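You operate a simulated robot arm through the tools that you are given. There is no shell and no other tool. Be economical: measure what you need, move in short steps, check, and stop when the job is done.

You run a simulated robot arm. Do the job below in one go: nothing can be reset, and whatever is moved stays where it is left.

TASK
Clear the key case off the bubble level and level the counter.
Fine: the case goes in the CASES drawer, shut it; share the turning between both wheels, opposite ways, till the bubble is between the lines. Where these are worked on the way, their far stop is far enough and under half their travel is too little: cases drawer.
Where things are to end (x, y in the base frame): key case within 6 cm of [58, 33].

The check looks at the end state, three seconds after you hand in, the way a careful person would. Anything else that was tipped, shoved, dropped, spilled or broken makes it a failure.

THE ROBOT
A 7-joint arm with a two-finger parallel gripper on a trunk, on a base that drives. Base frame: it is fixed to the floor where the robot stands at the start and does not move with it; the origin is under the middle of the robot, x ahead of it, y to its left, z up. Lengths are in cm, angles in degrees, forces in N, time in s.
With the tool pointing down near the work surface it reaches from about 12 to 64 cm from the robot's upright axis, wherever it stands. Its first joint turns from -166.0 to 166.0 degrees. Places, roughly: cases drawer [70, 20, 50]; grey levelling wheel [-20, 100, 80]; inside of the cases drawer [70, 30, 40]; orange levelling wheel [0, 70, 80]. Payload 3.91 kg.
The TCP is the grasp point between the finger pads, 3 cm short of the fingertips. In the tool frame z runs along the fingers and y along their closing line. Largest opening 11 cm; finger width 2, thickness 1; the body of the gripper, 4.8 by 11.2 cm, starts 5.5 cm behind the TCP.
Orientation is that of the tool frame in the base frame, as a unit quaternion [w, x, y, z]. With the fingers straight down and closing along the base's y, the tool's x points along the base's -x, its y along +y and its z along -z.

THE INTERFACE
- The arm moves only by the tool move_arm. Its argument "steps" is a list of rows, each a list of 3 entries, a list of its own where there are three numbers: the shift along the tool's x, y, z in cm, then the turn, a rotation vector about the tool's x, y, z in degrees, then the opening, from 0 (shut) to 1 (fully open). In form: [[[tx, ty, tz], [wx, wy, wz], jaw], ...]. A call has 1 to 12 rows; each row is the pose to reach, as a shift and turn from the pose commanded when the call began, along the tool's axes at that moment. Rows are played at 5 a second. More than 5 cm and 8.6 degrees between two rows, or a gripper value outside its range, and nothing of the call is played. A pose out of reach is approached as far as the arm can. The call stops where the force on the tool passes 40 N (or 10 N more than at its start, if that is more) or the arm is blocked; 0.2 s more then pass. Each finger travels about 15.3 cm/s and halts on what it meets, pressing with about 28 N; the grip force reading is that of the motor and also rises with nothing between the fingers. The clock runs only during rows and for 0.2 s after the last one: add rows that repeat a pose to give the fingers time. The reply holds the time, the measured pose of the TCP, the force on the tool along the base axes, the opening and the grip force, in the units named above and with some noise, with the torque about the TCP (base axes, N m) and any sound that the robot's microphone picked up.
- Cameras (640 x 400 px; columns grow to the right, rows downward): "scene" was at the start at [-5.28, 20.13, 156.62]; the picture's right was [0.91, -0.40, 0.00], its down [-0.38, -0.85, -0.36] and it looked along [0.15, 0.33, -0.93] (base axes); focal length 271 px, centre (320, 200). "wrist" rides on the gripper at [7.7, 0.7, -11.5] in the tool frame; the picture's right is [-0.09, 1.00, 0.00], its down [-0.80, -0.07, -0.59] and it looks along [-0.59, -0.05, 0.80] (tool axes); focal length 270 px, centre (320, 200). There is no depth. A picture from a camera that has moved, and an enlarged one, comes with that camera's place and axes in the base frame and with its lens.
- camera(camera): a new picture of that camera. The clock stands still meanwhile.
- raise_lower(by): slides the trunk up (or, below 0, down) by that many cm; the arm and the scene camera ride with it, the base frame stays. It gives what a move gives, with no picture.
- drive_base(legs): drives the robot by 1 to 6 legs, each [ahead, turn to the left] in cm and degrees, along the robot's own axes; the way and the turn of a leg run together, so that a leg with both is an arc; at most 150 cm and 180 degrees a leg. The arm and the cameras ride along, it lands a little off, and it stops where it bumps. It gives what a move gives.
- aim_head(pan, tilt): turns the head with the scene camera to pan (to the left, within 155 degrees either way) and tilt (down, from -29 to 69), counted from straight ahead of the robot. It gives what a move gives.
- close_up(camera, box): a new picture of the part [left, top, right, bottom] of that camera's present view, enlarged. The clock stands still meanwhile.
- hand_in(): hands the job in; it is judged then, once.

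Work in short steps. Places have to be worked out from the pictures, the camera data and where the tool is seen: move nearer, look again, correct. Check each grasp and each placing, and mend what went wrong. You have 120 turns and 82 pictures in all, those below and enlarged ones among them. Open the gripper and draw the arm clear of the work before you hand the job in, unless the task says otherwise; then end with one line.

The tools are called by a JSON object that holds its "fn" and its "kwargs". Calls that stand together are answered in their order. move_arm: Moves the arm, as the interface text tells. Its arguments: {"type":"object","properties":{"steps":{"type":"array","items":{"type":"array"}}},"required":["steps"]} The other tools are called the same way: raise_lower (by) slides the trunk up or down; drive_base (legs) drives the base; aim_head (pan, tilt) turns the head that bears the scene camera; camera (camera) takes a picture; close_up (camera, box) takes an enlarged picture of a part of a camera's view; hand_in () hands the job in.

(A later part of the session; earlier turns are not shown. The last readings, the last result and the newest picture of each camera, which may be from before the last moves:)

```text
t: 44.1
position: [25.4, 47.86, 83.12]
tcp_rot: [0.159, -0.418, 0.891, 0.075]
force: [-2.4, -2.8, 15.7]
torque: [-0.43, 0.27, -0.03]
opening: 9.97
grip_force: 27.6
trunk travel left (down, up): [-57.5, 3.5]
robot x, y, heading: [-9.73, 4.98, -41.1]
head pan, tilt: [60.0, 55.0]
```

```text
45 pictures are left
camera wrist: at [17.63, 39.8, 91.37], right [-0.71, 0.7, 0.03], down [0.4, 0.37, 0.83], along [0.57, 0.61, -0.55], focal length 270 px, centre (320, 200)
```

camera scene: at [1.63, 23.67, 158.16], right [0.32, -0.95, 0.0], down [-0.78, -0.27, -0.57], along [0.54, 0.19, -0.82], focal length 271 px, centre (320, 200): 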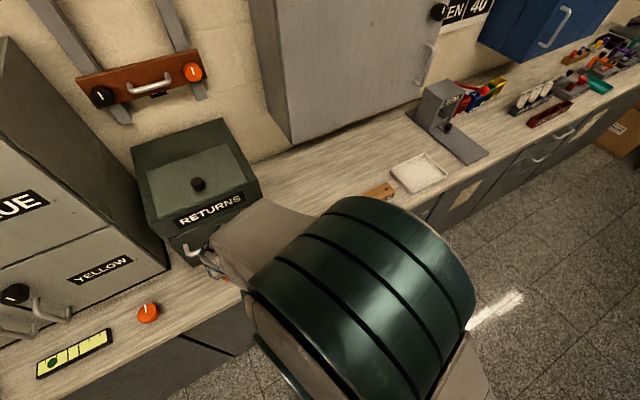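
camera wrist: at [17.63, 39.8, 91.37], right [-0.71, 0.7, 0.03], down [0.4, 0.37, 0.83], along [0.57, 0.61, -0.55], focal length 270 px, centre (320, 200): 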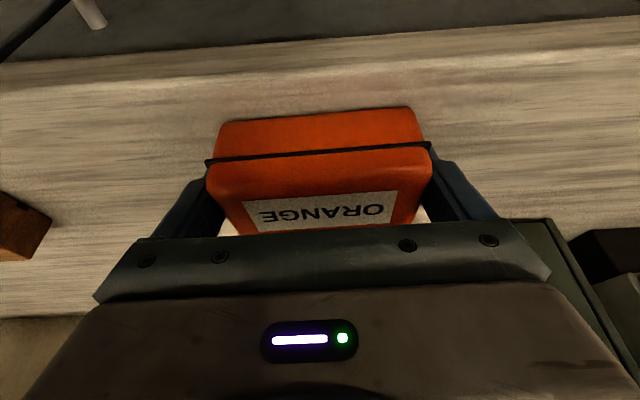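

The case is on the surface (15.7 N upward at z=83.1). I release it and draw back along the tool axis.

{"fn": "move_arm", "kwargs": {"steps": [[[0, 0, 0], [0, 0, 0], 0.9], [[0, 0, 0], [0, 0, 0], 1], [[0, 0, 0], [0, 0, 0], 1], [[0, 0, -3], [0, 0, 0], 1], [[0, 0, -7], [0, 0, 0], 1], [[0, 0, -11], [0, 0, 0], 1], [[0, 0, -15], [0, 0, 0], 1], [[0, 0, -15], [0, 0, 0], 1]]}}

{"fn": "camera", "kwargs": {"camera": "wrist"}}

```text
t: 46.0
position: [22.16, 44.04, 97.1]
tcp_rot: [0.156, -0.418, 0.892, 0.073]
force: [0.6, -0.4, 0.0]
torque: [-0.03, -0.03, 0.0]
opening: 11.01
grip_force: 0.0
trunk travel left (down, up): [-57.5, 3.5]
robot x, y, heading: [-9.35, 4.82, -41.0]
head pan, tilt: [60.0, 55.0]
```

```text
44 pictures are left
camera wrist: at [14.54, 36.07, 105.27], right [-0.71, 0.7, 0.03], down [0.41, 0.38, 0.83], along [0.57, 0.6, -0.55], focal length 270 px, centre (320, 200)
```

wrist: 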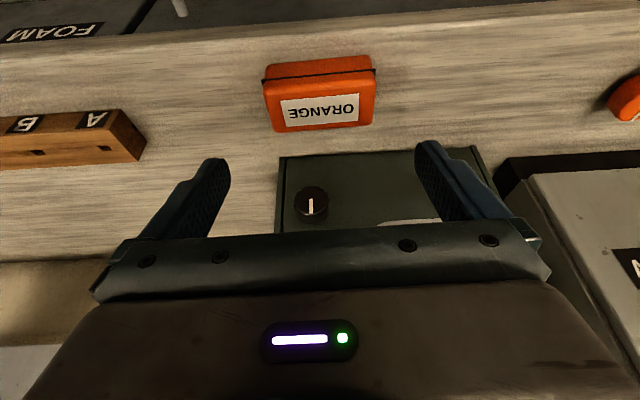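

The case stands upright at u≈-13. Now I drive to face the drawer squarely, about 65 cm out, so I can pull it by driving straight back.

{"fn": "drive_base", "kwargs": {"legs": [[0, -21], [48, 0], [0, 110.6]]}}

{"fn": "aim_head", "kwargs": {"pan": 0, "tilt": 50}}

{"fn": "camera", "kwargs": {"camera": "scene"}}

```text
t: 54.6
position: [-25.8, -5.71, 97.12]
tcp_rot: [-0.061, 0.921, -0.348, -0.163]
force: [0.6, 0.3, 0.1]
torque: [-0.03, 0.01, 0.0]
opening: 11.03
grip_force: 0.1
trunk travel left (down, up): [-57.5, 3.5]
robot x, y, heading: [12.69, -37.86, 47.2]
head pan, tilt: [60.0, 55.0]
```

```text
t: 55.9
position: [-25.76, -5.69, 97.07]
tcp_rot: [-0.06, 0.922, -0.347, -0.163]
force: [-0.1, 0.3, 0.7]
torque: [-0.01, 0.02, 0.0]
opening: 11.03
grip_force: 0.0
trunk travel left (down, up): [-57.5, 3.5]
robot x, y, heading: [12.28, -38.25, 47.5]
head pan, tilt: [0.0, 50.0]
```

```text
43 pictures are left
camera scene: at [1.61, -28.09, 158.81], right [0.74, -0.68, 0.0], down [-0.52, -0.56, -0.64], along [0.44, 0.47, -0.77], focal length 271 px, centre (320, 200)
```

scene: 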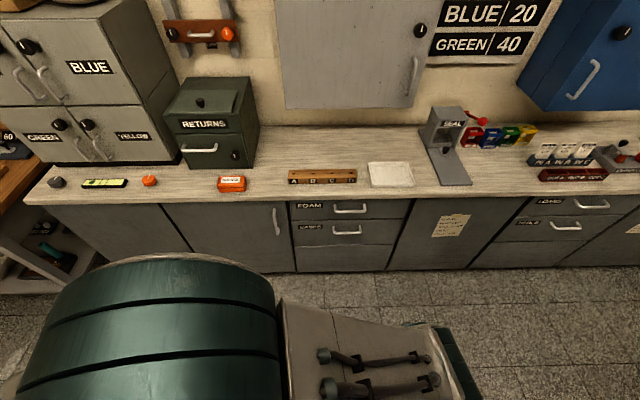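

Good view of the FOAM and CASES drawers. I'll enlarge it to locate the handle.

{"fn": "close_up", "kwargs": {"camera": "scene", "box": [270, 180, 430, 280]}}

```text
4.00 times, centred on (350, 230) of scene
camera zoom: at [1.61, -28.09, 158.81], right [0.74, -0.68, 0.0], down [-0.52, -0.56, -0.64], along [0.44, 0.47, -0.77], focal length 1085 px, centre (200, 80)
```

zoom: 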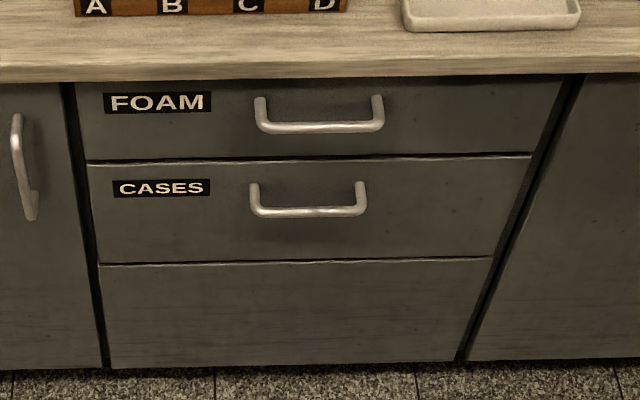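

CASES handle bar at about (56.6, 12.7, 55.7), drawer face z≈40–62.6. I'll swing the arm from the robot's left round to the front in an arc, half now.

{"fn": "move_arm", "kwargs": {"steps": [[[0.18, -4.38, -0.07], [1.71, 0, 4.7], 1], [[0.72, -8.71, -0.26], [3.42, 0, 9.4], 1], [[1.61, -12.99, -0.59], [5.13, 0, 14.1], 1], [[2.85, -17.17, -1.04], [6.84, 0, 18.8], 1], [[4.42, -21.2, -1.61], [8.55, 0, 23.5], 1], [[6.32, -25.1, -2.3], [10.26, 0, 28.2], 1], [[8.53, -28.8, -3.1], [11.97, 0, 32.9], 1], [[11.04, -32.27, -4.02], [13.68, 0, 37.6], 1], [[13.82, -35.5, -5.03], [15.39, 0, 42.3], 1], [[13.82, -35.5, -5.03], [15.39, 0, 42.3], 1]]}}

```text
t: 58.1
position: [8.72, 11.32, 96.92]
tcp_rot: [-0.119, 0.718, -0.674, -0.127]
force: [-1.0, -0.8, 0.3]
torque: [0.01, -0.01, -0.01]
opening: 11.0
grip_force: 0.1
trunk travel left (down, up): [-57.5, 3.5]
robot x, y, heading: [12.6, -38.39, 47.4]
head pan, tilt: [0.0, 50.0]
```

It followed exactly. Second half of the swing.

{"fn": "move_arm", "kwargs": {"steps": [[[0.18, -4.38, -0.07], [1.71, 0, 4.7], 1], [[0.72, -8.71, -0.26], [3.42, 0, 9.4], 1], [[1.61, -12.99, -0.59], [5.13, 0, 14.1], 1], [[2.85, -17.17, -1.04], [6.84, 0, 18.8], 1], [[4.42, -21.2, -1.61], [8.55, 0, 23.5], 1], [[6.32, -25.1, -2.3], [10.26, 0, 28.2], 1], [[8.53, -28.8, -3.1], [11.97, 0, 32.9], 1], [[11.04, -32.27, -4.02], [13.68, 0, 37.6], 1], [[13.82, -35.5, -5.03], [15.39, 0, 42.3], 1], [[13.82, -35.5, -5.03], [15.39, 0, 42.3], 1]]}}

{"fn": "camera", "kwargs": {"camera": "scene"}}

```text
t: 60.3
position: [45.08, -1.31, 96.67]
tcp_rot: [0.159, -0.405, 0.898, 0.07]
force: [0.5, 0.1, -0.1]
torque: [-0.04, -0.01, -0.02]
opening: 11.0
grip_force: 0.1
trunk travel left (down, up): [-57.5, 3.5]
robot x, y, heading: [12.37, -38.29, 47.5]
head pan, tilt: [0.0, 50.0]
```

```text
41 pictures are left
camera scene: at [1.63, -28.1, 158.81], right [0.74, -0.68, 0.0], down [-0.52, -0.56, -0.64], along [0.44, 0.47, -0.77], focal length 271 px, centre (320, 200)
```

scene: 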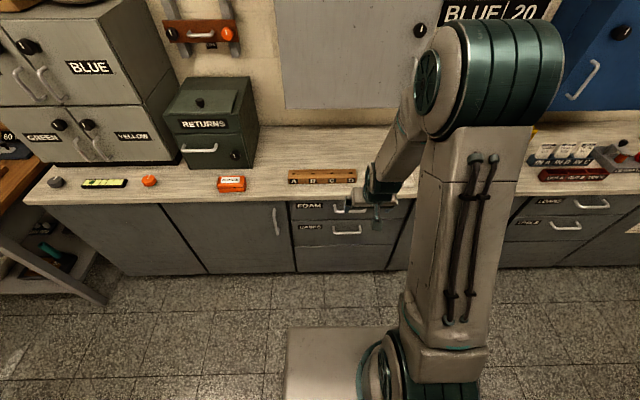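

The arm is now neatly in front with the elbow to the right. I'll rotate the tool in place toward horizontal (fingers to the drawer, closing vertically), half first.

{"fn": "move_arm", "kwargs": {"steps": [[[0, 0, 0], [-4.18, -4.18, 5.96], 1], [[0, 0, 0], [-8.37, -8.37, 11.92], 1], [[0, 0, 0], [-12.55, -12.55, 17.88], 1], [[0, 0, 0], [-16.74, -16.74, 23.85], 1], [[0, 0, 0], [-20.92, -20.92, 29.8], 1], [[0, 0, 0], [-25.1, -25.1, 35.77], 1], [[0, 0, 0], [-29.3, -29.3, 41.7], 1], [[0, 0, 0], [-29.3, -29.3, 41.7], 1]]}}

```text
t: 62.1
position: [45.66, -0.72, 96.92]
tcp_rot: [0.232, -0.063, 0.866, 0.437]
force: [-0.7, 0.7, 0.4]
torque: [-0.04, -0.01, -0.02]
opening: 11.01
grip_force: 0.1
out of reach, approached as far as the arm can: row 7, 8
trunk travel left (down, up): [-57.5, 3.5]
robot x, y, heading: [12.78, -38.4, 47.2]
head pan, tilt: [0.0, 50.0]
```

Near a limit. Let me see the posture.

{"fn": "camera", "kwargs": {"camera": "scene"}}

```text
40 pictures are left
camera scene: at [1.65, -28.12, 158.82], right [0.74, -0.68, 0.0], down [-0.52, -0.56, -0.64], along [0.44, 0.47, -0.77], focal length 271 px, centre (320, 200)
```

scene: 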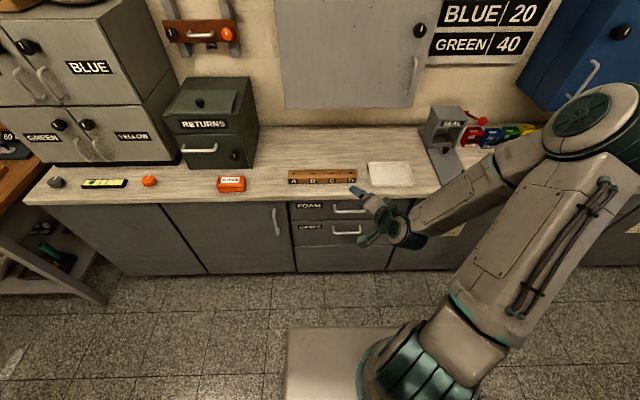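

The elbow has swung to the right. I'll reach a bit further forward while finishing the rotation, which should open the arm up.

{"fn": "move_arm", "kwargs": {"steps": [[[-1, 0.5, 1.6], [-4.2, -4.2, 6], 1], [[-2, 1, 3.2], [-8.4, -8.4, 12], 1], [[-3, 1.5, 4.9], [-12.5, -12.5, 17.9], 1], [[-4.1, 2, 6.5], [-16.7, -16.7, 23.9], 1], [[-4.1, 2, 6.5], [-20.9, -20.9, 29.8], 1], [[-4.1, 2, 6.5], [-25.1, -25.1, 35.8], 1], [[-4.1, 2, 6.5], [-25.1, -25.1, 35.8], 1]]}}

{"fn": "camera", "kwargs": {"camera": "scene"}}

```text
t: 63.7
position: [50.76, 5.04, 96.79]
tcp_rot: [0.25, 0.25, 0.66, 0.663]
force: [-0.2, 0.4, -1.0]
torque: [0.02, 0.01, 0.01]
opening: 11.01
grip_force: 0.0
trunk travel left (down, up): [-57.5, 3.5]
robot x, y, heading: [12.22, -38.03, 47.4]
head pan, tilt: [0.0, 50.0]
```

```text
39 pictures are left
camera scene: at [1.66, -28.11, 158.82], right [0.74, -0.68, 0.0], down [-0.52, -0.56, -0.64], along [0.44, 0.47, -0.77], focal length 271 px, centre (320, 200)
```

scene: 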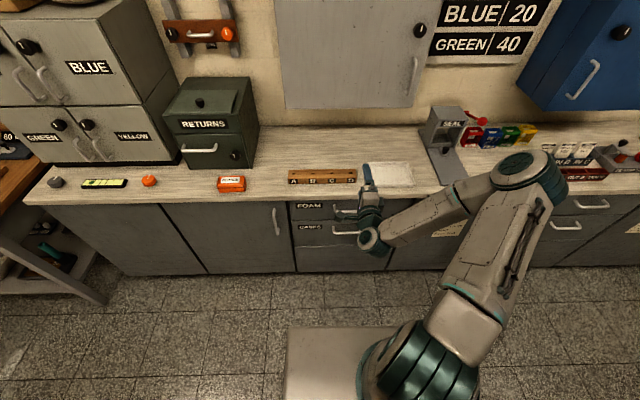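

The tool is exactly horizontal with a vertical closing line, 10 cm short of the handle in depth. I lower the trunk by 41 cm to handle height.

{"fn": "raise_lower", "kwargs": {"by": -41}}

{"fn": "camera", "kwargs": {"camera": "scene"}}

{"fn": "camera", "kwargs": {"camera": "wrist"}}

```text
refused: -41 is not a number from -40 to 40
```

```text
38 pictures are left
camera scene: at [1.66, -28.11, 158.82], right [0.74, -0.68, 0.0], down [-0.52, -0.56, -0.64], along [0.44, 0.47, -0.77], focal length 271 px, centre (320, 200)
```

scene: 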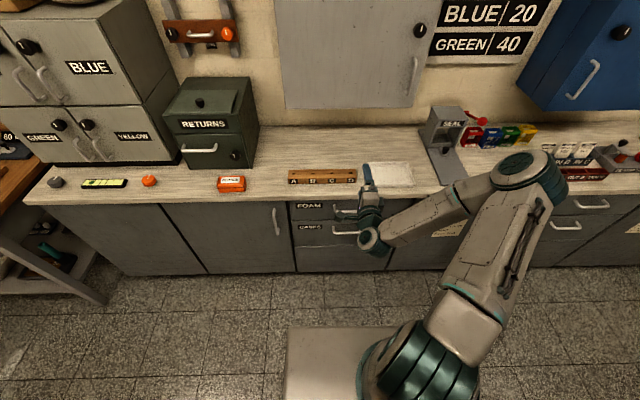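

```text
37 pictures are left
camera wrist: at [37.57, 1.65, 97.58], right [0.07, -0.06, 1.0], down [0.21, -0.98, -0.07], along [0.98, 0.21, -0.05], focal length 270 px, centre (320, 200)
```

wrist: 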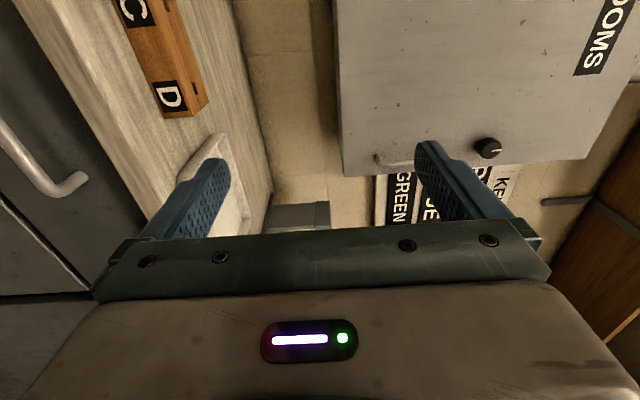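

The limit is 40 cm per call, so I lower by 40.

{"fn": "raise_lower", "kwargs": {"by": -40}}

{"fn": "camera", "kwargs": {"camera": "wrist"}}

```text
t: 67.5
position: [50.8, 5.19, 56.99]
tcp_rot: [0.249, 0.249, 0.661, 0.663]
force: [-0.5, 0.7, -1.2]
torque: [-0.04, -0.02, -0.01]
opening: 10.99
grip_force: 0.0
trunk travel left (down, up): [-17.5, 43.5]
robot x, y, heading: [12.76, -38.63, 47.3]
head pan, tilt: [0.0, 50.0]
```

```text
36 pictures are left
camera wrist: at [37.58, 1.62, 57.58], right [0.06, -0.06, 1.0], down [0.21, -0.98, -0.07], along [0.98, 0.21, -0.05], focal length 270 px, centre (320, 200)
```

wrist: 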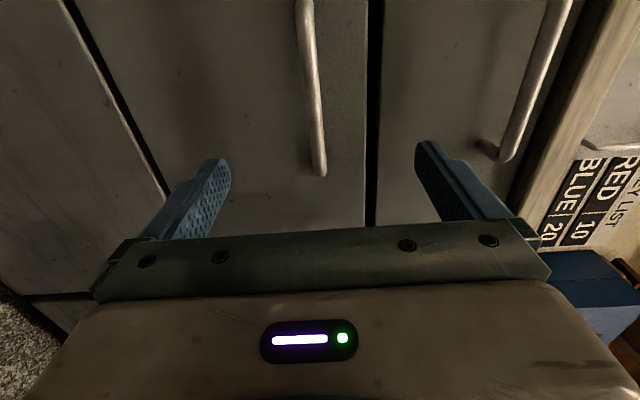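

The bar is at z≈56.6, u 27–39.5, and my TCP is at u=34.5, z=57. I'll advance forward toward it with a force watch.

{"fn": "move_arm", "kwargs": {"steps": [[[0, -0.2, 2.5], [0, 0, 0], 1], [[0, -0.4, 5], [0, 0, 0], 1], [[0, -0.4, 6.5], [0, 0, 0], 1], [[0, -0.4, 7.8], [0, 0, 0], 1], [[0, -0.4, 7.8], [0, 0, 0], 1]]}}

{"fn": "camera", "kwargs": {"camera": "wrist"}}

```text
t: 68.7
position: [56.19, 10.95, 56.31]
tcp_rot: [0.249, 0.25, 0.661, 0.662]
force: [0.2, -0.2, 0.1]
torque: [0.0, 0.01, -0.02]
opening: 11.03
grip_force: 0.1
trunk travel left (down, up): [-17.5, 43.5]
robot x, y, heading: [12.6, -38.55, 47.3]
head pan, tilt: [0.0, 50.0]
```

```text
35 pictures are left
camera wrist: at [42.94, 7.52, 57.08], right [0.06, -0.06, 1.0], down [0.21, -0.98, -0.07], along [0.98, 0.21, -0.05], focal length 270 px, centre (320, 200)
```

wrist: 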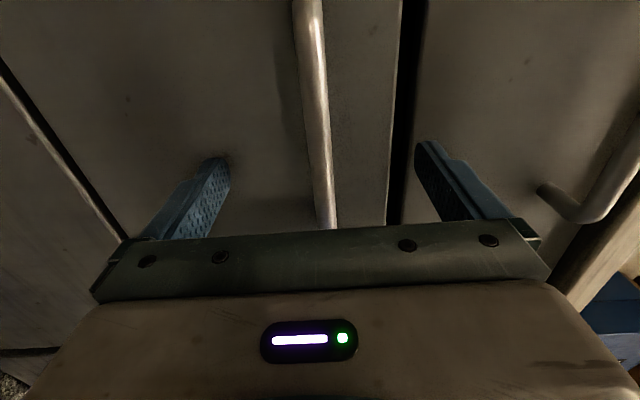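

The bar is centred between the fingers. Closing on it.

{"fn": "move_arm", "kwargs": {"steps": [[[0, 0, 0], [0, 0, 0], 0.6], [[0, 0, 0], [0, 0, 0], 0.2], [[0, 0, 0], [0, 0, 0], 0], [[0, 0, 0], [0, 0, 0], 0], [[0, 0, 0], [0, 0, 0], 0]]}}

```text
t: 69.9
position: [56.28, 10.93, 56.42]
tcp_rot: [0.25, 0.249, 0.66, 0.663]
force: [0.3, 1.7, 11.4]
torque: [0.1, -0.04, -0.16]
opening: 1.18
grip_force: 44.9
trunk travel left (down, up): [-17.5, 43.5]
robot x, y, heading: [12.58, -38.36, 47.1]
head pan, tilt: [0.0, 50.0]
```

Gripping the bar (1.18 cm, 45 N). I'll pull by driving straight back, 10 cm first.

{"fn": "drive_base", "kwargs": {"legs": [[-10, 0]]}}

{"fn": "aim_head", "kwargs": {"pan": 0, "tilt": 45}}

{"fn": "camera", "kwargs": {"camera": "scene"}}

```text
t: 71.1
position: [49.44, 3.22, 56.46]
tcp_rot: [0.251, 0.249, 0.66, 0.663]
force: [14.2, -14.7, 18.0]
torque: [0.14, -0.07, -0.05]
opening: 1.18
grip_force: 45.0
trunk travel left (down, up): [-17.5, 43.5]
robot x, y, heading: [5.35, -46.06, 47.1]
head pan, tilt: [0.0, 50.0]
```

```text
t: 71.8
position: [49.52, 3.28, 56.39]
tcp_rot: [0.253, 0.25, 0.659, 0.663]
force: [3.5, -1.6, 8.6]
torque: [0.13, -0.05, -0.4]
opening: 1.19
grip_force: 44.9
trunk travel left (down, up): [-17.5, 43.5]
robot x, y, heading: [5.72, -45.66, 47.2]
head pan, tilt: [0.0, 45.0]
```

```text
34 pictures are left
camera scene: at [-4.92, -35.3, 119.51], right [0.73, -0.68, 0.0], down [-0.48, -0.52, -0.71], along [0.48, 0.52, -0.71], focal length 271 px, centre (320, 200)
```

scene: 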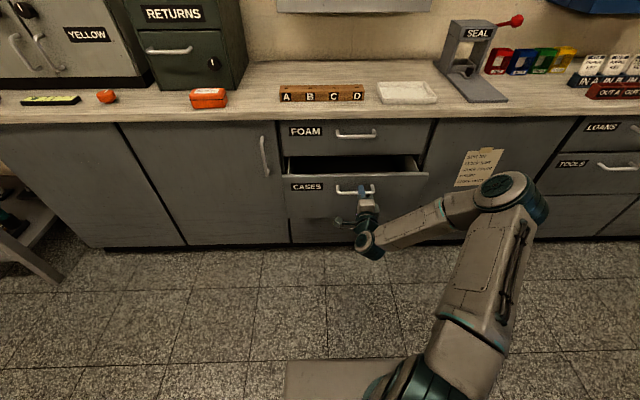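

The drawer is opening. Pulling further.

{"fn": "drive_base", "kwargs": {"legs": [[-10, 0]]}}

{"fn": "drive_base", "kwargs": {"legs": [[-8, 0]]}}

{"fn": "camera", "kwargs": {"camera": "scene"}}

```text
t: 72.9
position: [42.96, -3.98, 56.45]
tcp_rot: [0.254, 0.251, 0.659, 0.662]
force: [11.0, -10.3, 13.5]
torque: [0.12, -0.03, 0.08]
opening: 1.16
grip_force: 45.0
trunk travel left (down, up): [-17.5, 43.5]
robot x, y, heading: [-1.11, -52.75, 46.9]
head pan, tilt: [0.0, 45.0]
```

```text
t: 74.0
position: [37.68, -9.92, 56.53]
tcp_rot: [0.255, 0.252, 0.658, 0.662]
force: [16.0, 10.8, 9.1]
torque: [0.23, 0.03, -1.24]
opening: 1.17
grip_force: 44.9
trunk travel left (down, up): [-17.5, 43.5]
robot x, y, heading: [-6.77, -58.71, 46.7]
head pan, tilt: [0.0, 45.0]
```

```text
33 pictures are left
camera scene: at [-17.02, -48.28, 119.52], right [0.73, -0.68, 0.0], down [-0.48, -0.52, -0.71], along [0.48, 0.52, -0.71], focal length 271 px, centre (320, 200)
```

scene: 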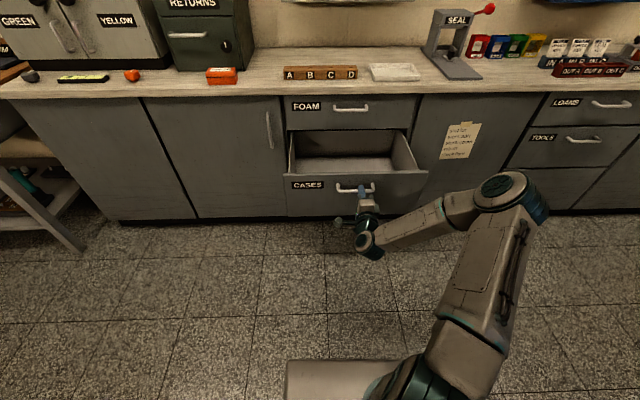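

The drawer has come out about 28 cm and now resists, so it's at its far stop. I release the bar and back away.

{"fn": "move_arm", "kwargs": {"steps": [[[0, 0, 0], [0, 0, 0], 0.3], [[0, 0, 0], [0, 0, 0], 0.7], [[0, 0, -1], [0, 0, 0], 0.7], [[0, 0, -3], [0, 0, 0], 0.7], [[0, 0, -6], [0, 0, 0], 0.7], [[0, 0, -6], [0, 0, 0], 0.7]]}}

{"fn": "drive_base", "kwargs": {"legs": [[-8, 0]]}}

{"fn": "close_up", "kwargs": {"camera": "scene", "box": [260, 80, 460, 205]}}

```text
t: 75.4
position: [33.65, -14.4, 56.36]
tcp_rot: [0.256, 0.252, 0.658, 0.662]
force: [-0.4, -0.1, -0.3]
torque: [0.01, 0.0, 0.01]
opening: 7.7
grip_force: 0.0
trunk travel left (down, up): [-17.5, 43.5]
robot x, y, heading: [-6.46, -59.18, 47.1]
head pan, tilt: [0.0, 45.0]
```

```text
t: 76.4
position: [28.19, -20.47, 56.43]
tcp_rot: [0.255, 0.252, 0.658, 0.662]
force: [0.0, -1.0, -0.2]
torque: [-0.02, -0.02, -0.04]
opening: 7.7
grip_force: 0.2
trunk travel left (down, up): [-17.5, 43.5]
robot x, y, heading: [-11.88, -64.94, 47.0]
head pan, tilt: [0.0, 45.0]
```

```text
3.20 times, centred on (360, 142) of scene
camera zoom: at [-22.66, -54.27, 119.51], right [0.73, -0.68, 0.0], down [-0.48, -0.52, -0.71], along [0.48, 0.52, -0.71], focal length 868 px, centre (192, 384)
```

zoom: 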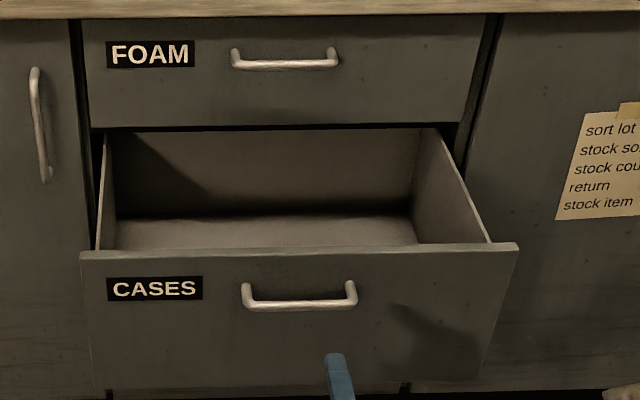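

The drawer is open about 28 cm and empty. Next I raise the trunk and turn the tool back to its pitched-down pose while still in free space.

{"fn": "raise_lower", "kwargs": {"by": 40}}

{"fn": "move_arm", "kwargs": {"steps": [[[0, 0, -1], [4.18, 4.18, -5.96], 0.7], [[0, 0, -2], [8.37, 8.37, -11.92], 0.7], [[0, 0, -3], [12.55, 12.55, -17.88], 0.8], [[0, 0, -4], [16.74, 16.74, -23.85], 1], [[0, 0, -5], [20.92, 20.92, -29.8], 1], [[0, 0, -6], [25.1, 25.1, -35.77], 1], [[0, 0, -6], [29.3, 29.3, -41.7], 1], [[0, 0, -6], [29.3, 29.3, -41.7], 1]]}}

{"fn": "move_arm", "kwargs": {"steps": [[[0, 0, 0], [4.2, 4.2, -6], 1], [[0, 0, 0], [8.4, 8.4, -12], 1], [[0, 0, 0], [12.5, 12.5, -17.9], 1], [[0, 0, 0], [16.7, 16.7, -23.9], 1], [[0, 0, 0], [20.9, 20.9, -29.8], 1], [[0, 0, 0], [25.1, 25.1, -35.8], 1], [[0, 0, 0], [25.1, 25.1, -35.8], 1]]}}

```text
t: 80.3
position: [28.12, -20.44, 96.38]
tcp_rot: [0.256, 0.252, 0.657, 0.663]
force: [0.2, -0.9, -0.6]
torque: [0.02, -0.01, -0.01]
opening: 7.69
grip_force: 0.1
trunk travel left (down, up): [-57.5, 3.5]
robot x, y, heading: [-11.84, -64.87, 46.6]
head pan, tilt: [0.0, 45.0]
```

```text
t: 82.1
position: [24.04, -25.01, 96.47]
tcp_rot: [0.23, -0.109, 0.886, 0.388]
force: [1.1, -0.5, 0.8]
torque: [-0.03, 0.0, 0.0]
opening: 10.99
grip_force: 0.1
trunk travel left (down, up): [-57.5, 3.5]
robot x, y, heading: [-12.0, -64.83, 46.8]
head pan, tilt: [0.0, 45.0]
```

```text
t: 83.7
position: [24.06, -24.95, 96.45]
tcp_rot: [0.161, -0.399, 0.9, 0.071]
force: [0.6, -0.3, 0.4]
torque: [0.01, 0.01, -0.01]
opening: 11.01
grip_force: 0.0
trunk travel left (down, up): [-57.5, 3.5]
robot x, y, heading: [-12.34, -64.91, 46.7]
head pan, tilt: [0.0, 45.0]
```

Now I drive round to stand facing the counter at u≈-8, left of the open drawer.

{"fn": "drive_base", "kwargs": {"legs": [[0, 41.9], [65.5, 0], [0, -40]]}}

{"fn": "camera", "kwargs": {"camera": "scene"}}

{"fn": "camera", "kwargs": {"camera": "wrist"}}

```text
t: 91.1
position: [22.85, 43.34, 96.4]
tcp_rot: [0.159, -0.425, 0.888, 0.075]
force: [0.2, -0.3, 0.0]
torque: [-0.01, 0.0, 0.0]
opening: 11.0
grip_force: 0.1
trunk travel left (down, up): [-57.5, 3.5]
robot x, y, heading: [-11.26, 1.82, 50.1]
head pan, tilt: [0.0, 45.0]
```

```text
31 pictures are left
camera scene: at [-22.27, 11.3, 159.51], right [0.77, -0.64, 0.0], down [-0.45, -0.54, -0.71], along [0.45, 0.54, -0.71], focal length 271 px, centre (320, 200)
```

scene: 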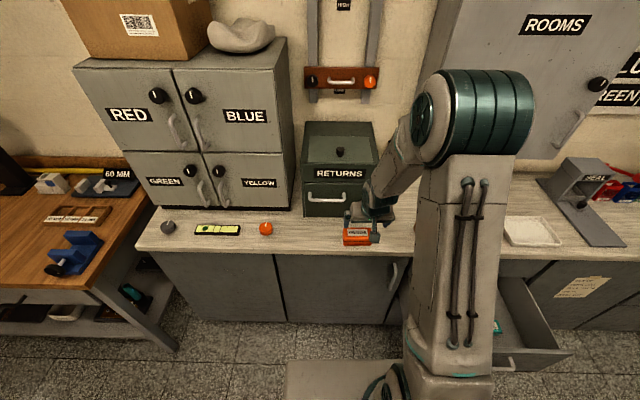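

```text
30 pictures are left
camera wrist: at [15.2, 35.09, 104.56], right [-0.72, 0.69, 0.03], down [0.4, 0.38, 0.84], along [0.56, 0.62, -0.55], focal length 270 px, centre (320, 200)
```

wrist: 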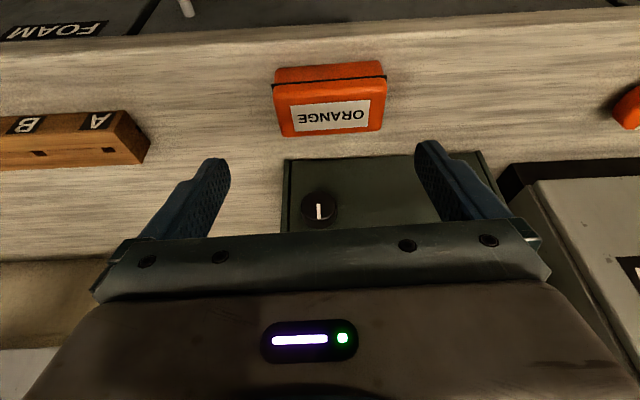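

The case is where I left it. I'll move down along the tool axis toward it (0.85 cm sideways correction) and check before the final approach.

{"fn": "move_arm", "kwargs": {"steps": [[[-0.1, 0.4, 3], [0, 0, -0.5], 1], [[-0.15, 0.84, 6], [0, 0, -0.9], 1], [[-0.2, 0.84, 9], [0, 0, -0.9], 1], [[-0.2, 0.84, 9], [0, 0, -0.9], 1]]}}

{"fn": "camera", "kwargs": {"camera": "wrist"}}

```text
t: 92.1
position: [24.14, 46.31, 88.12]
tcp_rot: [0.16, -0.431, 0.885, 0.074]
force: [-0.3, -1.1, 0.0]
torque: [0.02, 0.01, 0.0]
opening: 10.99
grip_force: 0.0
trunk travel left (down, up): [-57.5, 3.5]
robot x, y, heading: [-11.72, 1.64, 50.3]
head pan, tilt: [0.0, 45.0]
```

```text
29 pictures are left
camera wrist: at [16.76, 37.99, 96.21], right [-0.73, 0.68, 0.02], down [0.39, 0.39, 0.84], along [0.56, 0.62, -0.55], focal length 270 px, centre (320, 200)
```

wrist: 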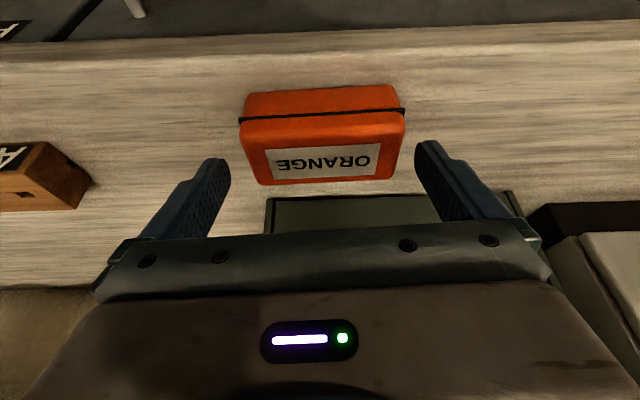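

Centred. I fix 1.7° of yaw, go the remaining 5 cm, then close.

{"fn": "move_arm", "kwargs": {"steps": [[[0, 0, 1.8], [0, 0, 0.9], 1], [[0, 0, 3.5], [0, 0, 1.7], 1], [[-0.05, 0, 5.0], [0, 0, 1.7], 1], [[-0.05, 0, 5.0], [0, 0, 1.7], 1], [[-0.05, 0, 5.0], [0, 0, 1.7], 0.85], [[-0.05, 0, 5.0], [0, 0, 1.7], 0.7], [[-0.05, 0, 5.0], [0, 0, 1.7], 0.7], [[-0.05, 0, 5.0], [0, 0, 1.7], 0.7]]}}

```text
t: 93.9
position: [25.16, 47.66, 83.36]
tcp_rot: [0.159, -0.419, 0.891, 0.076]
force: [-0.2, -0.6, 0.2]
torque: [-0.01, -0.15, 0.0]
opening: 9.95
grip_force: 28.3
trunk travel left (down, up): [-57.5, 3.5]
robot x, y, heading: [-11.18, 1.62, 50.1]
head pan, tilt: [0.0, 45.0]
```

Gripped again (28 N, 9.95 cm). I lift it and carry it over to the open drawer, aligning the yaw to the counter and reducing the tilt to 10° for clearance inside.

{"fn": "move_arm", "kwargs": {"steps": [[[0, 0, -4.5], [0, 0, 0], 0.7], [[0, 0, -9], [0, 0, 0], 0.7], [[0, 0, -13.5], [0, 0, 0], 0.7], [[1.3, -4.2, -14], [0, 1.2, 0.2], 0.7], [[2.6, -8.4, -14.4], [0, 2.5, 0.4], 0.7], [[3.9, -12.7, -14.9], [0, 3.7, 0.7], 0.7], [[5.2, -16.9, -15.4], [0, 5, 0.9], 0.7], [[6.5, -21.1, -15.9], [0, 6.2, 1.2], 0.7], [[7.9, -25.3, -16.3], [0, 7.5, 1.4], 0.7], [[9.2, -29.6, -16.8], [0, 8.7, 1.7], 0.7], [[10.5, -33.8, -17.3], [0, 10, 1.9], 0.7], [[10.5, -33.8, -17.3], [0, 10, 1.9], 0.7]]}}

{"fn": "camera", "kwargs": {"camera": "wrist"}}

{"fn": "camera", "kwargs": {"camera": "scene"}}

```text
t: 96.5
position: [41.17, 13.94, 95.6]
tcp_rot: [0.079, -0.41, 0.908, 0.043]
force: [0.5, 0.1, -2.0]
torque: [0.01, 0.01, 0.01]
opening: 9.98
grip_force: 28.3
trunk travel left (down, up): [-57.5, 3.5]
robot x, y, heading: [-11.02, 1.31, 50.4]
head pan, tilt: [0.0, 45.0]
```

```text
28 pictures are left
camera wrist: at [34.47, 7.11, 105.65], right [-0.69, 0.72, 0.03], down [0.51, 0.46, 0.73], along [0.51, 0.52, -0.69], focal length 270 px, centre (320, 200)
```

wrist: 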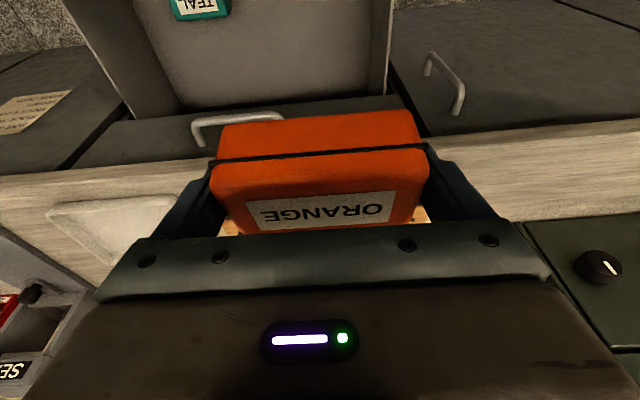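

```text
27 pictures are left
camera scene: at [-22.29, 11.32, 159.51], right [0.77, -0.64, 0.0], down [-0.45, -0.54, -0.71], along [0.45, 0.54, -0.71], focal length 271 px, centre (320, 200)
```

scene: 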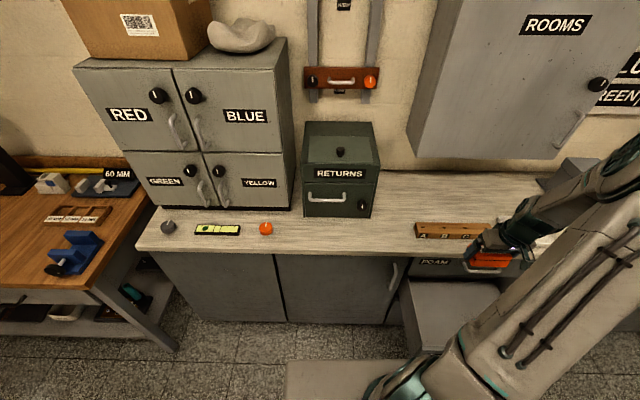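

A TEAL case already sits in the drawer at u≈41, well to the right of my spot at u≈21.5, so the spot is free. Before lowering, I check where the elbow is relative to the counter.

{"fn": "aim_head", "kwargs": {"pan": -45, "tilt": 45}}

{"fn": "camera", "kwargs": {"camera": "scene"}}

```text
t: 97.6
position: [41.02, 13.88, 95.6]
tcp_rot: [0.079, -0.409, 0.908, 0.042]
force: [-0.6, -0.3, -2.1]
torque: [0.05, -0.01, 0.0]
opening: 9.99
grip_force: 27.8
trunk travel left (down, up): [-57.5, 3.5]
robot x, y, heading: [-11.13, 1.02, 50.3]
head pan, tilt: [-45.0, 45.0]
```

```text
26 pictures are left
camera scene: at [-19.38, 5.8, 159.51], right [0.09, -1.0, 0.0], down [-0.7, -0.06, -0.71], along [0.7, 0.06, -0.71], focal length 271 px, centre (320, 200)
```

scene: 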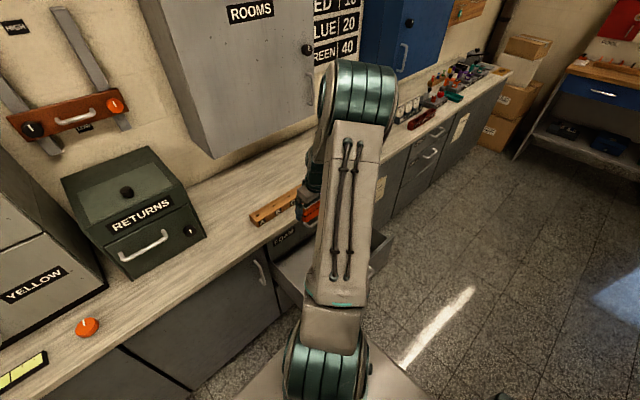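

The arm is in a near-vertical plane with the elbow well above and in front of the counter. It's safe to lower the trunk.

{"fn": "raise_lower", "kwargs": {"by": -40}}

{"fn": "camera", "kwargs": {"camera": "wrist"}}

{"fn": "camera", "kwargs": {"camera": "scene"}}

```text
t: 101.5
position: [41.14, 13.9, 55.64]
tcp_rot: [0.079, -0.409, 0.908, 0.042]
force: [0.9, 0.4, -1.7]
torque: [-0.02, -0.03, -0.01]
opening: 9.95
grip_force: 28.0
trunk travel left (down, up): [-17.5, 43.5]
robot x, y, heading: [-11.13, 1.52, 50.0]
head pan, tilt: [-45.0, 45.0]
```

```text
25 pictures are left
camera wrist: at [34.46, 7.11, 65.65], right [-0.69, 0.72, 0.03], down [0.51, 0.46, 0.73], along [0.51, 0.52, -0.69], focal length 270 px, centre (320, 200)
```

wrist: 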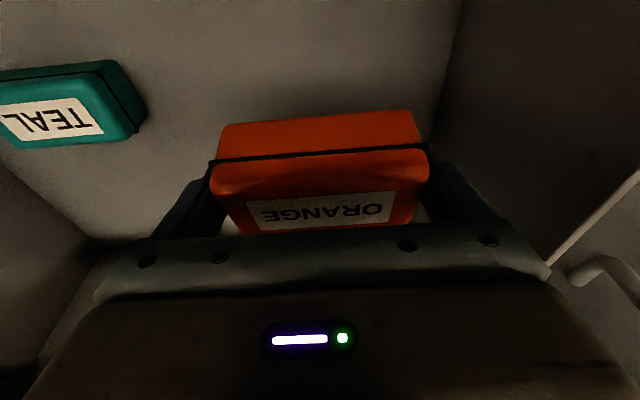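

```text
24 pictures are left
camera scene: at [-19.39, 5.79, 119.51], right [0.09, -1.0, 0.0], down [-0.7, -0.06, -0.71], along [0.7, 0.06, -0.71], focal length 271 px, centre (320, 200)
```

scene: 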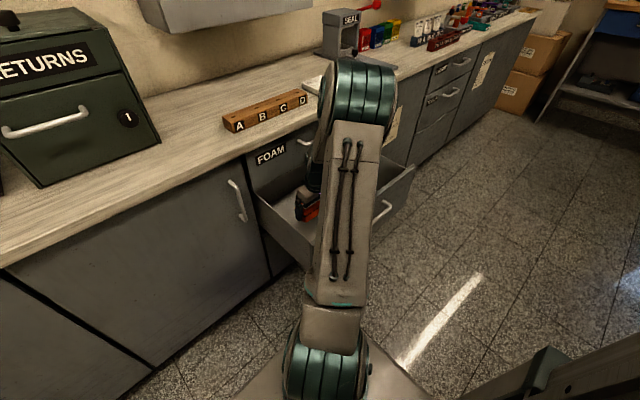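

The case is inside the drawer walls, with the TEAL case 8 cm clear. Lowering a further 7 cm, then in small steps to contact.

{"fn": "raise_lower", "kwargs": {"by": -7}}

{"fn": "move_arm", "kwargs": {"steps": [[[0.09, 0, 0.49], [0, 0, 0], 0.7], [[0.17, 0, 0.98], [0, 0, 0], 0.7], [[0.26, 0, 1.48], [0, 0, 0], 0.7], [[0.26, 0, 1.48], [0, 0, 0], 0.7]]}}

```text
t: 102.5
position: [41.23, 13.9, 48.73]
tcp_rot: [0.079, -0.409, 0.908, 0.042]
force: [0.5, -0.1, -1.5]
torque: [0.01, 0.01, -0.03]
opening: 9.95
grip_force: 27.7
trunk travel left (down, up): [-10.5, 50.5]
robot x, y, heading: [-11.23, 1.45, 50.5]
head pan, tilt: [-45.0, 45.0]
```

```text
t: 103.5
position: [41.13, 14.01, 47.21]
tcp_rot: [0.079, -0.408, 0.908, 0.042]
force: [0.0, -0.1, -1.2]
torque: [0.01, 0.0, 0.01]
opening: 10.0
grip_force: 27.4
trunk travel left (down, up): [-10.5, 50.5]
robot x, y, heading: [-11.18, 1.44, 50.3]
head pan, tilt: [-45.0, 45.0]
```

No contact yet; continuing down.

{"fn": "move_arm", "kwargs": {"steps": [[[0.09, 0, 0.49], [0, 0, 0], 0.7], [[0.17, 0, 0.98], [0, 0, 0], 0.7], [[0.26, 0, 1.48], [0, 0, 0], 0.7], [[0.26, 0, 1.48], [0, 0, 0], 0.7]]}}

{"fn": "camera", "kwargs": {"camera": "wrist"}}

```text
t: 104.5
position: [41.17, 14.09, 45.68]
tcp_rot: [0.081, -0.409, 0.908, 0.042]
force: [-1.8, 0.8, 7.9]
torque: [-0.13, -0.45, 0.05]
opening: 9.99
grip_force: 27.7
trunk travel left (down, up): [-10.5, 50.5]
robot x, y, heading: [-11.72, 1.2, 50.3]
head pan, tilt: [-45.0, 45.0]
```

```text
23 pictures are left
camera wrist: at [34.38, 7.19, 55.68], right [-0.69, 0.72, 0.03], down [0.51, 0.46, 0.73], along [0.51, 0.52, -0.68], focal length 270 px, centre (320, 200)
```

wrist: 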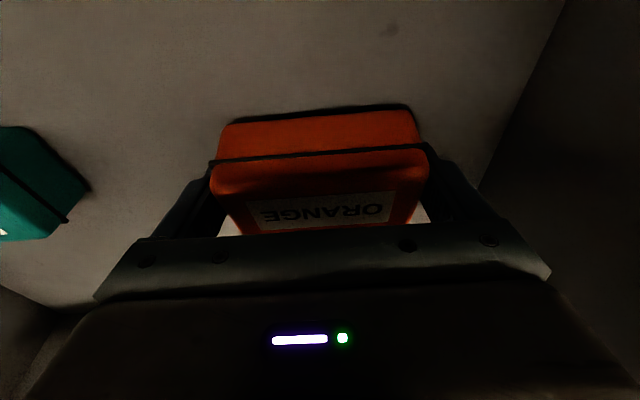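

Touching the floor (8 N up). Release and withdraw straight up.

{"fn": "move_arm", "kwargs": {"steps": [[[0, 0, 0], [0, 0, 0], 0.93], [[0, 0, 0], [0, 0, 0], 1], [[0, 0, 0], [0, 0, 0], 1], [[-0.35, 0, -2], [0, 0, 0], 1], [[-0.7, 0, -4], [0, 0, 0], 1], [[-1.2, 0, -7], [0, 0, 0], 1], [[-1.2, 0, -7], [0, 0, 0], 1]]}}

{"fn": "raise_lower", "kwargs": {"by": 40}}

{"fn": "camera", "kwargs": {"camera": "wrist"}}

```text
t: 106.1
position: [41.16, 13.91, 53.03]
tcp_rot: [0.079, -0.409, 0.908, 0.043]
force: [-0.2, -0.6, -0.5]
torque: [-0.01, 0.02, 0.0]
opening: 11.0
grip_force: 0.0
trunk travel left (down, up): [-10.5, 50.5]
robot x, y, heading: [-11.45, 1.61, 50.3]
head pan, tilt: [-45.0, 45.0]
```

```text
t: 110.0
position: [41.16, 13.9, 92.86]
tcp_rot: [0.079, -0.41, 0.908, 0.042]
force: [-0.5, -0.1, 0.6]
torque: [-0.01, 0.04, -0.02]
opening: 10.98
grip_force: 0.0
trunk travel left (down, up): [-50.5, 10.5]
robot x, y, heading: [-10.92, 1.1, 50.4]
head pan, tilt: [-45.0, 45.0]
```

```text
22 pictures are left
camera wrist: at [34.4, 7.05, 102.84], right [-0.69, 0.72, 0.03], down [0.51, 0.46, 0.73], along [0.51, 0.52, -0.69], focal length 270 px, centre (320, 200)
```

wrist: 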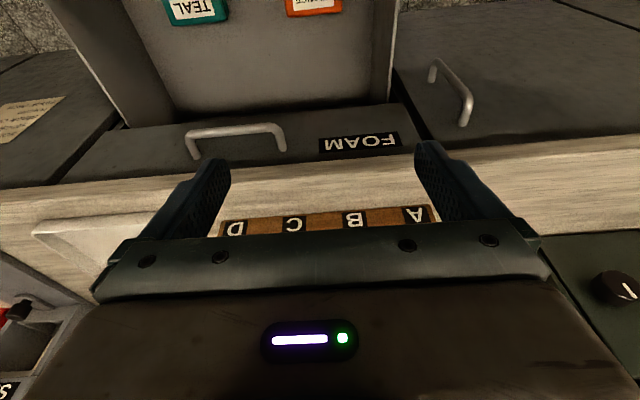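

The case stands flat in the drawer next to TEAL. To shut the drawer I'll back the robot 10 cm, close the fingers, pitch to 45° in front of the drawer face at u≈20, and push with the fingertips.

{"fn": "drive_base", "kwargs": {"legs": [[-10, 0]]}}

{"fn": "move_arm", "kwargs": {"steps": [[[2.6, 0.2, -0.5], [0, -5.8, 0], 0.5], [[5.3, 0.5, -1], [0, -11.7, 0], 0], [[8, 0.7, -1.4], [0, -17.5, 0], 0], [[10.6, 1, -1.9], [0, -23.3, 0], 0], [[13.2, 1.2, -2.4], [0, -29.2, 0], 0], [[15.8, 1.5, -2.8], [0, -35, 0], 0], [[15.8, 1.5, -2.8], [0, -35, 0], 0]]}}

```text
t: 111.1
position: [34.61, 6.11, 92.79]
tcp_rot: [0.08, -0.408, 0.908, 0.043]
force: [0.5, -0.4, 0.8]
torque: [0.0, -0.01, -0.01]
opening: 11.0
grip_force: 0.0
trunk travel left (down, up): [-50.5, 10.5]
robot x, y, heading: [-17.73, -6.4, 50.1]
head pan, tilt: [-45.0, 45.0]
```

```text
t: 112.7
position: [22.87, -5.0, 92.81]
tcp_rot: [0.35, -0.377, 0.842, 0.163]
force: [-0.2, -1.3, -0.4]
torque: [0.02, 0.0, -0.04]
opening: 0.0
grip_force: 28.8
trunk travel left (down, up): [-50.5, 10.5]
robot x, y, heading: [-17.37, -6.31, 50.2]
head pan, tilt: [-45.0, 45.0]
```

In place in front of the face. Lowering to push height.

{"fn": "raise_lower", "kwargs": {"by": -37}}

{"fn": "aim_head", "kwargs": {"pan": -25, "tilt": 45}}

{"fn": "camera", "kwargs": {"camera": "scene"}}

```text
t: 116.3
position: [23.01, -5.04, 55.66]
tcp_rot: [0.349, -0.377, 0.842, 0.164]
force: [1.0, 0.1, 0.1]
torque: [0.0, 0.01, -0.01]
opening: 0.0
grip_force: 27.9
trunk travel left (down, up): [-13.5, 47.5]
robot x, y, heading: [-17.6, -6.49, 49.9]
head pan, tilt: [-45.0, 45.0]
```

```text
t: 117.1
position: [22.91, -4.99, 55.67]
tcp_rot: [0.349, -0.377, 0.842, 0.164]
force: [-0.5, -0.2, 0.4]
torque: [0.0, -0.05, -0.03]
opening: 0.01
grip_force: 28.1
trunk travel left (down, up): [-13.5, 47.5]
robot x, y, heading: [-18.04, -6.47, 50.3]
head pan, tilt: [-25.0, 45.0]
```

```text
21 pictures are left
camera scene: at [-26.56, 0.82, 115.51], right [0.42, -0.91, 0.0], down [-0.64, -0.3, -0.71], along [0.64, 0.3, -0.71], focal length 271 px, centre (320, 200)
```

scene: 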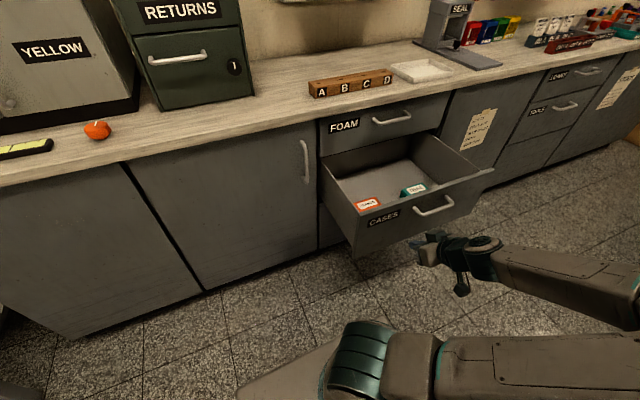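

I push forward along -n with the fingertips, first 16 cm.

{"fn": "move_arm", "kwargs": {"steps": [[[-2.1, 0, 2.1], [0, 0, 0], 0], [[-4.2, 0, 4.3], [0, 0, 0], 0], [[-6.3, 0, 6.4], [0, 0, 0], 0], [[-8.4, 0, 8.5], [0, 0, 0], 0], [[-9.8, 0, 10], [0, 0, 0], 0], [[-11.2, 0, 11.4], [0, 0, 0], 0], [[-11.2, 0, 11.4], [0, 0, 0], 0]]}}

{"fn": "camera", "kwargs": {"camera": "scene"}}

```text
t: 118.7
position: [33.54, 7.02, 55.64]
tcp_rot: [0.349, -0.377, 0.842, 0.164]
force: [-1.2, 0.0, -0.7]
torque: [0.01, 0.03, -0.01]
opening: 0.02
grip_force: 28.3
trunk travel left (down, up): [-13.5, 47.5]
robot x, y, heading: [-17.5, -6.35, 49.9]
head pan, tilt: [-25.0, 45.0]
```

```text
20 pictures are left
camera scene: at [-26.56, 0.82, 115.51], right [0.42, -0.91, 0.0], down [-0.64, -0.3, -0.71], along [0.64, 0.3, -0.71], focal length 271 px, centre (320, 200)
```

scene: 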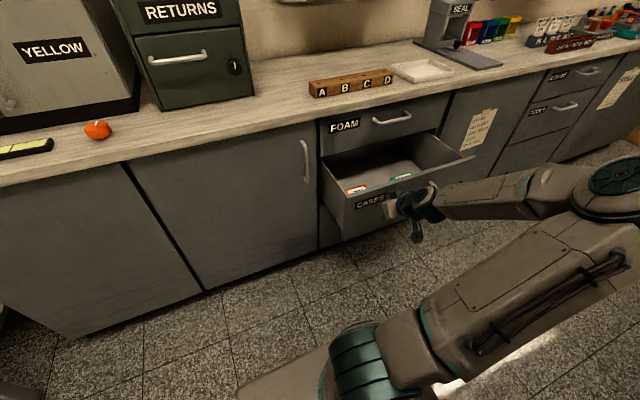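

The drawer is closing. Continue pushing to shut; stop on resistance.

{"fn": "move_arm", "kwargs": {"steps": [[[-2.1, 0, 2.1], [0, 0, 0], 0], [[-4.2, 0, 4.3], [0, 0, 0], 0], [[-6.3, 0, 6.4], [0, 0, 0], 0], [[-8.4, 0, 8.5], [0, 0, 0], 0], [[-10.5, 0, 10.7], [0, 0, 0], 0], [[-11.9, 0, 12.1], [0, 0, 0], 0], [[-12.6, 0, 12.8], [0, 0, 0], 0], [[-13.3, 0, 13.5], [0, 0, 0], 0], [[-14, 0, 14.2], [0, 0, 0], 0], [[-14.7, 0, 14.9], [0, 0, 0], 0], [[-14.7, 0, 14.9], [0, 0, 0], 0]]}}

{"fn": "camera", "kwargs": {"camera": "scene"}}

```text
t: 120.8
position: [46.62, 21.45, 55.43]
tcp_rot: [0.344, -0.377, 0.845, 0.162]
force: [-0.7, -1.2, -0.4]
torque: [0.05, -0.12, -0.03]
opening: 0.01
grip_force: 28.5
trunk travel left (down, up): [-13.5, 47.5]
robot x, y, heading: [-17.46, -6.58, 50.1]
head pan, tilt: [-25.0, 45.0]
stopped in row 10: the force on the tool passed its limit (the readings are from after the stop); the commanded pose is now the measured one
```

```text
19 pictures are left
camera scene: at [-26.7, 0.73, 115.52], right [0.42, -0.91, 0.0], down [-0.64, -0.3, -0.71], along [0.64, 0.3, -0.71], focal length 271 px, centre (320, 200)
```

scene: 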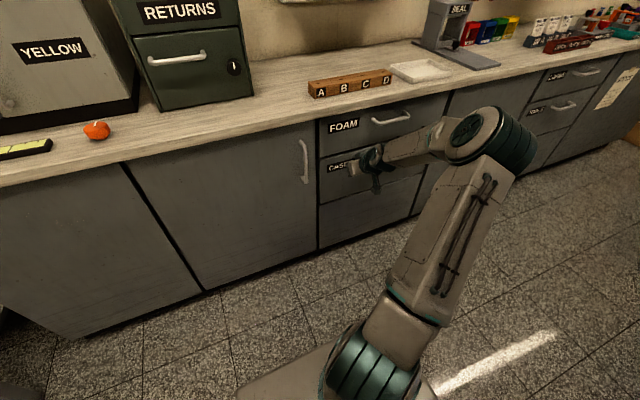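

The drawer reached its stop (force limit at TCP -n=47). I back off and check it's fully shut.

{"fn": "move_arm", "kwargs": {"steps": [[[2.1, 0, -2.1], [0, 0, 0], 0], [[4.9, 0, -5], [0, 0, 0], 0], [[7.7, 0, -7.8], [0, 0, 0], 0], [[10.5, 0, -10.6], [0, 0, 0], 0], [[13.3, 0, -13.5], [0, 0, 0], 0], [[13.3, 0, -13.5], [0, 0, 0], 0]]}}

{"fn": "close_up", "kwargs": {"camera": "scene", "box": [300, 90, 460, 190]}}

```text
t: 122.2
position: [34.04, 7.49, 55.39]
tcp_rot: [0.344, -0.378, 0.844, 0.162]
force: [0.0, 1.0, 0.0]
torque: [-0.02, 0.0, 0.03]
opening: 0.0
grip_force: 28.4
trunk travel left (down, up): [-13.5, 47.5]
robot x, y, heading: [-17.58, -6.69, 50.1]
head pan, tilt: [-25.0, 45.0]
```

```text
4.00 times, centred on (380, 140) of scene
camera zoom: at [-26.58, 0.81, 115.51], right [0.42, -0.91, 0.0], down [-0.64, -0.3, -0.71], along [0.64, 0.3, -0.71], focal length 1085 px, centre (80, 440)
```

zoom: 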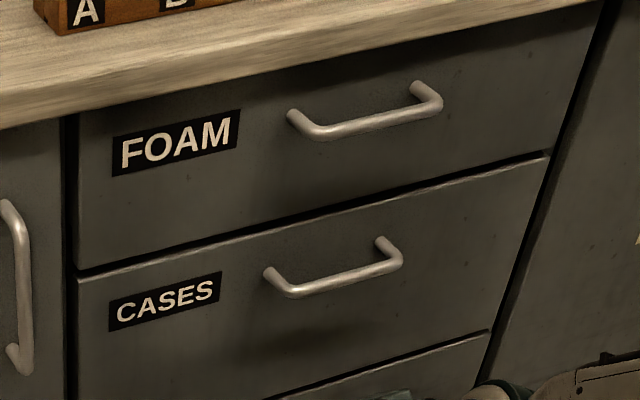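

CASES is flush and shut. Next come the wheels: I raise the trunk and drive to stand facing the level at u≈-64.

{"fn": "raise_lower", "kwargs": {"by": 40}}

{"fn": "drive_base", "kwargs": {"legs": [[0, 73.7], [57.2, 0], [0, -75.2]]}}

{"fn": "aim_head", "kwargs": {"pan": 0, "tilt": 50}}

{"fn": "camera", "kwargs": {"camera": "scene"}}

```text
t: 126.1
position: [33.93, 7.25, 95.45]
tcp_rot: [0.344, -0.378, 0.844, 0.163]
force: [-0.1, -0.3, 0.2]
torque: [0.02, -0.01, -0.02]
opening: 0.0
grip_force: 28.1
trunk travel left (down, up): [-53.5, 7.5]
robot x, y, heading: [-17.47, -6.33, 49.8]
head pan, tilt: [-25.0, 45.0]
```

```text
t: 135.7
position: [2.0, 56.62, 95.43]
tcp_rot: [0.342, -0.386, 0.841, 0.166]
force: [0.1, -0.4, -0.4]
torque: [-0.01, 0.01, 0.0]
opening: 0.03
grip_force: 28.2
trunk travel left (down, up): [-53.5, 7.5]
robot x, y, heading: [-49.86, 41.76, 51.1]
head pan, tilt: [-25.0, 45.0]
```

```text
t: 136.6
position: [1.91, 56.57, 95.33]
tcp_rot: [0.342, -0.385, 0.841, 0.165]
force: [-0.6, -0.3, -0.1]
torque: [0.02, -0.04, -0.02]
opening: 0.0
grip_force: 27.6
trunk travel left (down, up): [-53.5, 7.5]
robot x, y, heading: [-49.55, 41.88, 50.8]
head pan, tilt: [0.0, 50.0]
```

```text
17 pictures are left
camera scene: at [-60.98, 51.41, 154.82], right [0.78, -0.63, 0.0], down [-0.48, -0.59, -0.64], along [0.4, 0.5, -0.77], focal length 271 px, centre (320, 200)
```

scene: 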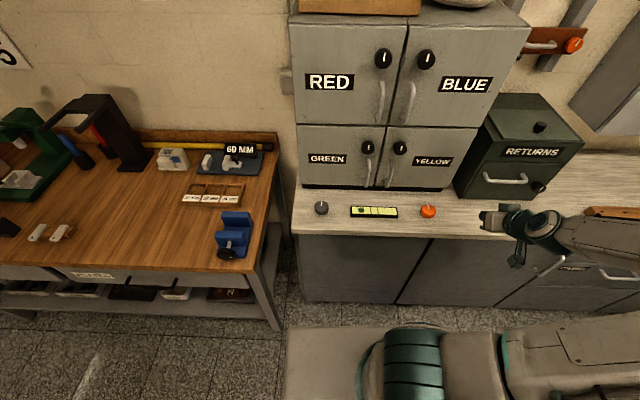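

Good stance. An enlarged view of the wheels and bubble.

{"fn": "close_up", "kwargs": {"camera": "scene", "box": [300, 165, 460, 265]}}

```text
4.00 times, centred on (380, 215) of scene
camera zoom: at [-60.98, 51.41, 154.82], right [0.78, -0.63, 0.0], down [-0.48, -0.59, -0.64], along [0.4, 0.5, -0.77], focal length 1085 px, centre (80, 140)
```

zoom: 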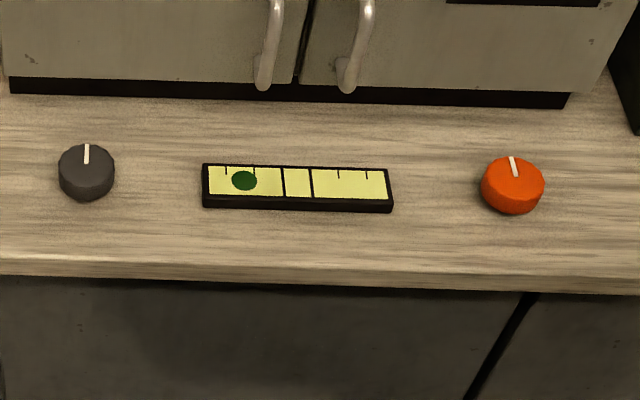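

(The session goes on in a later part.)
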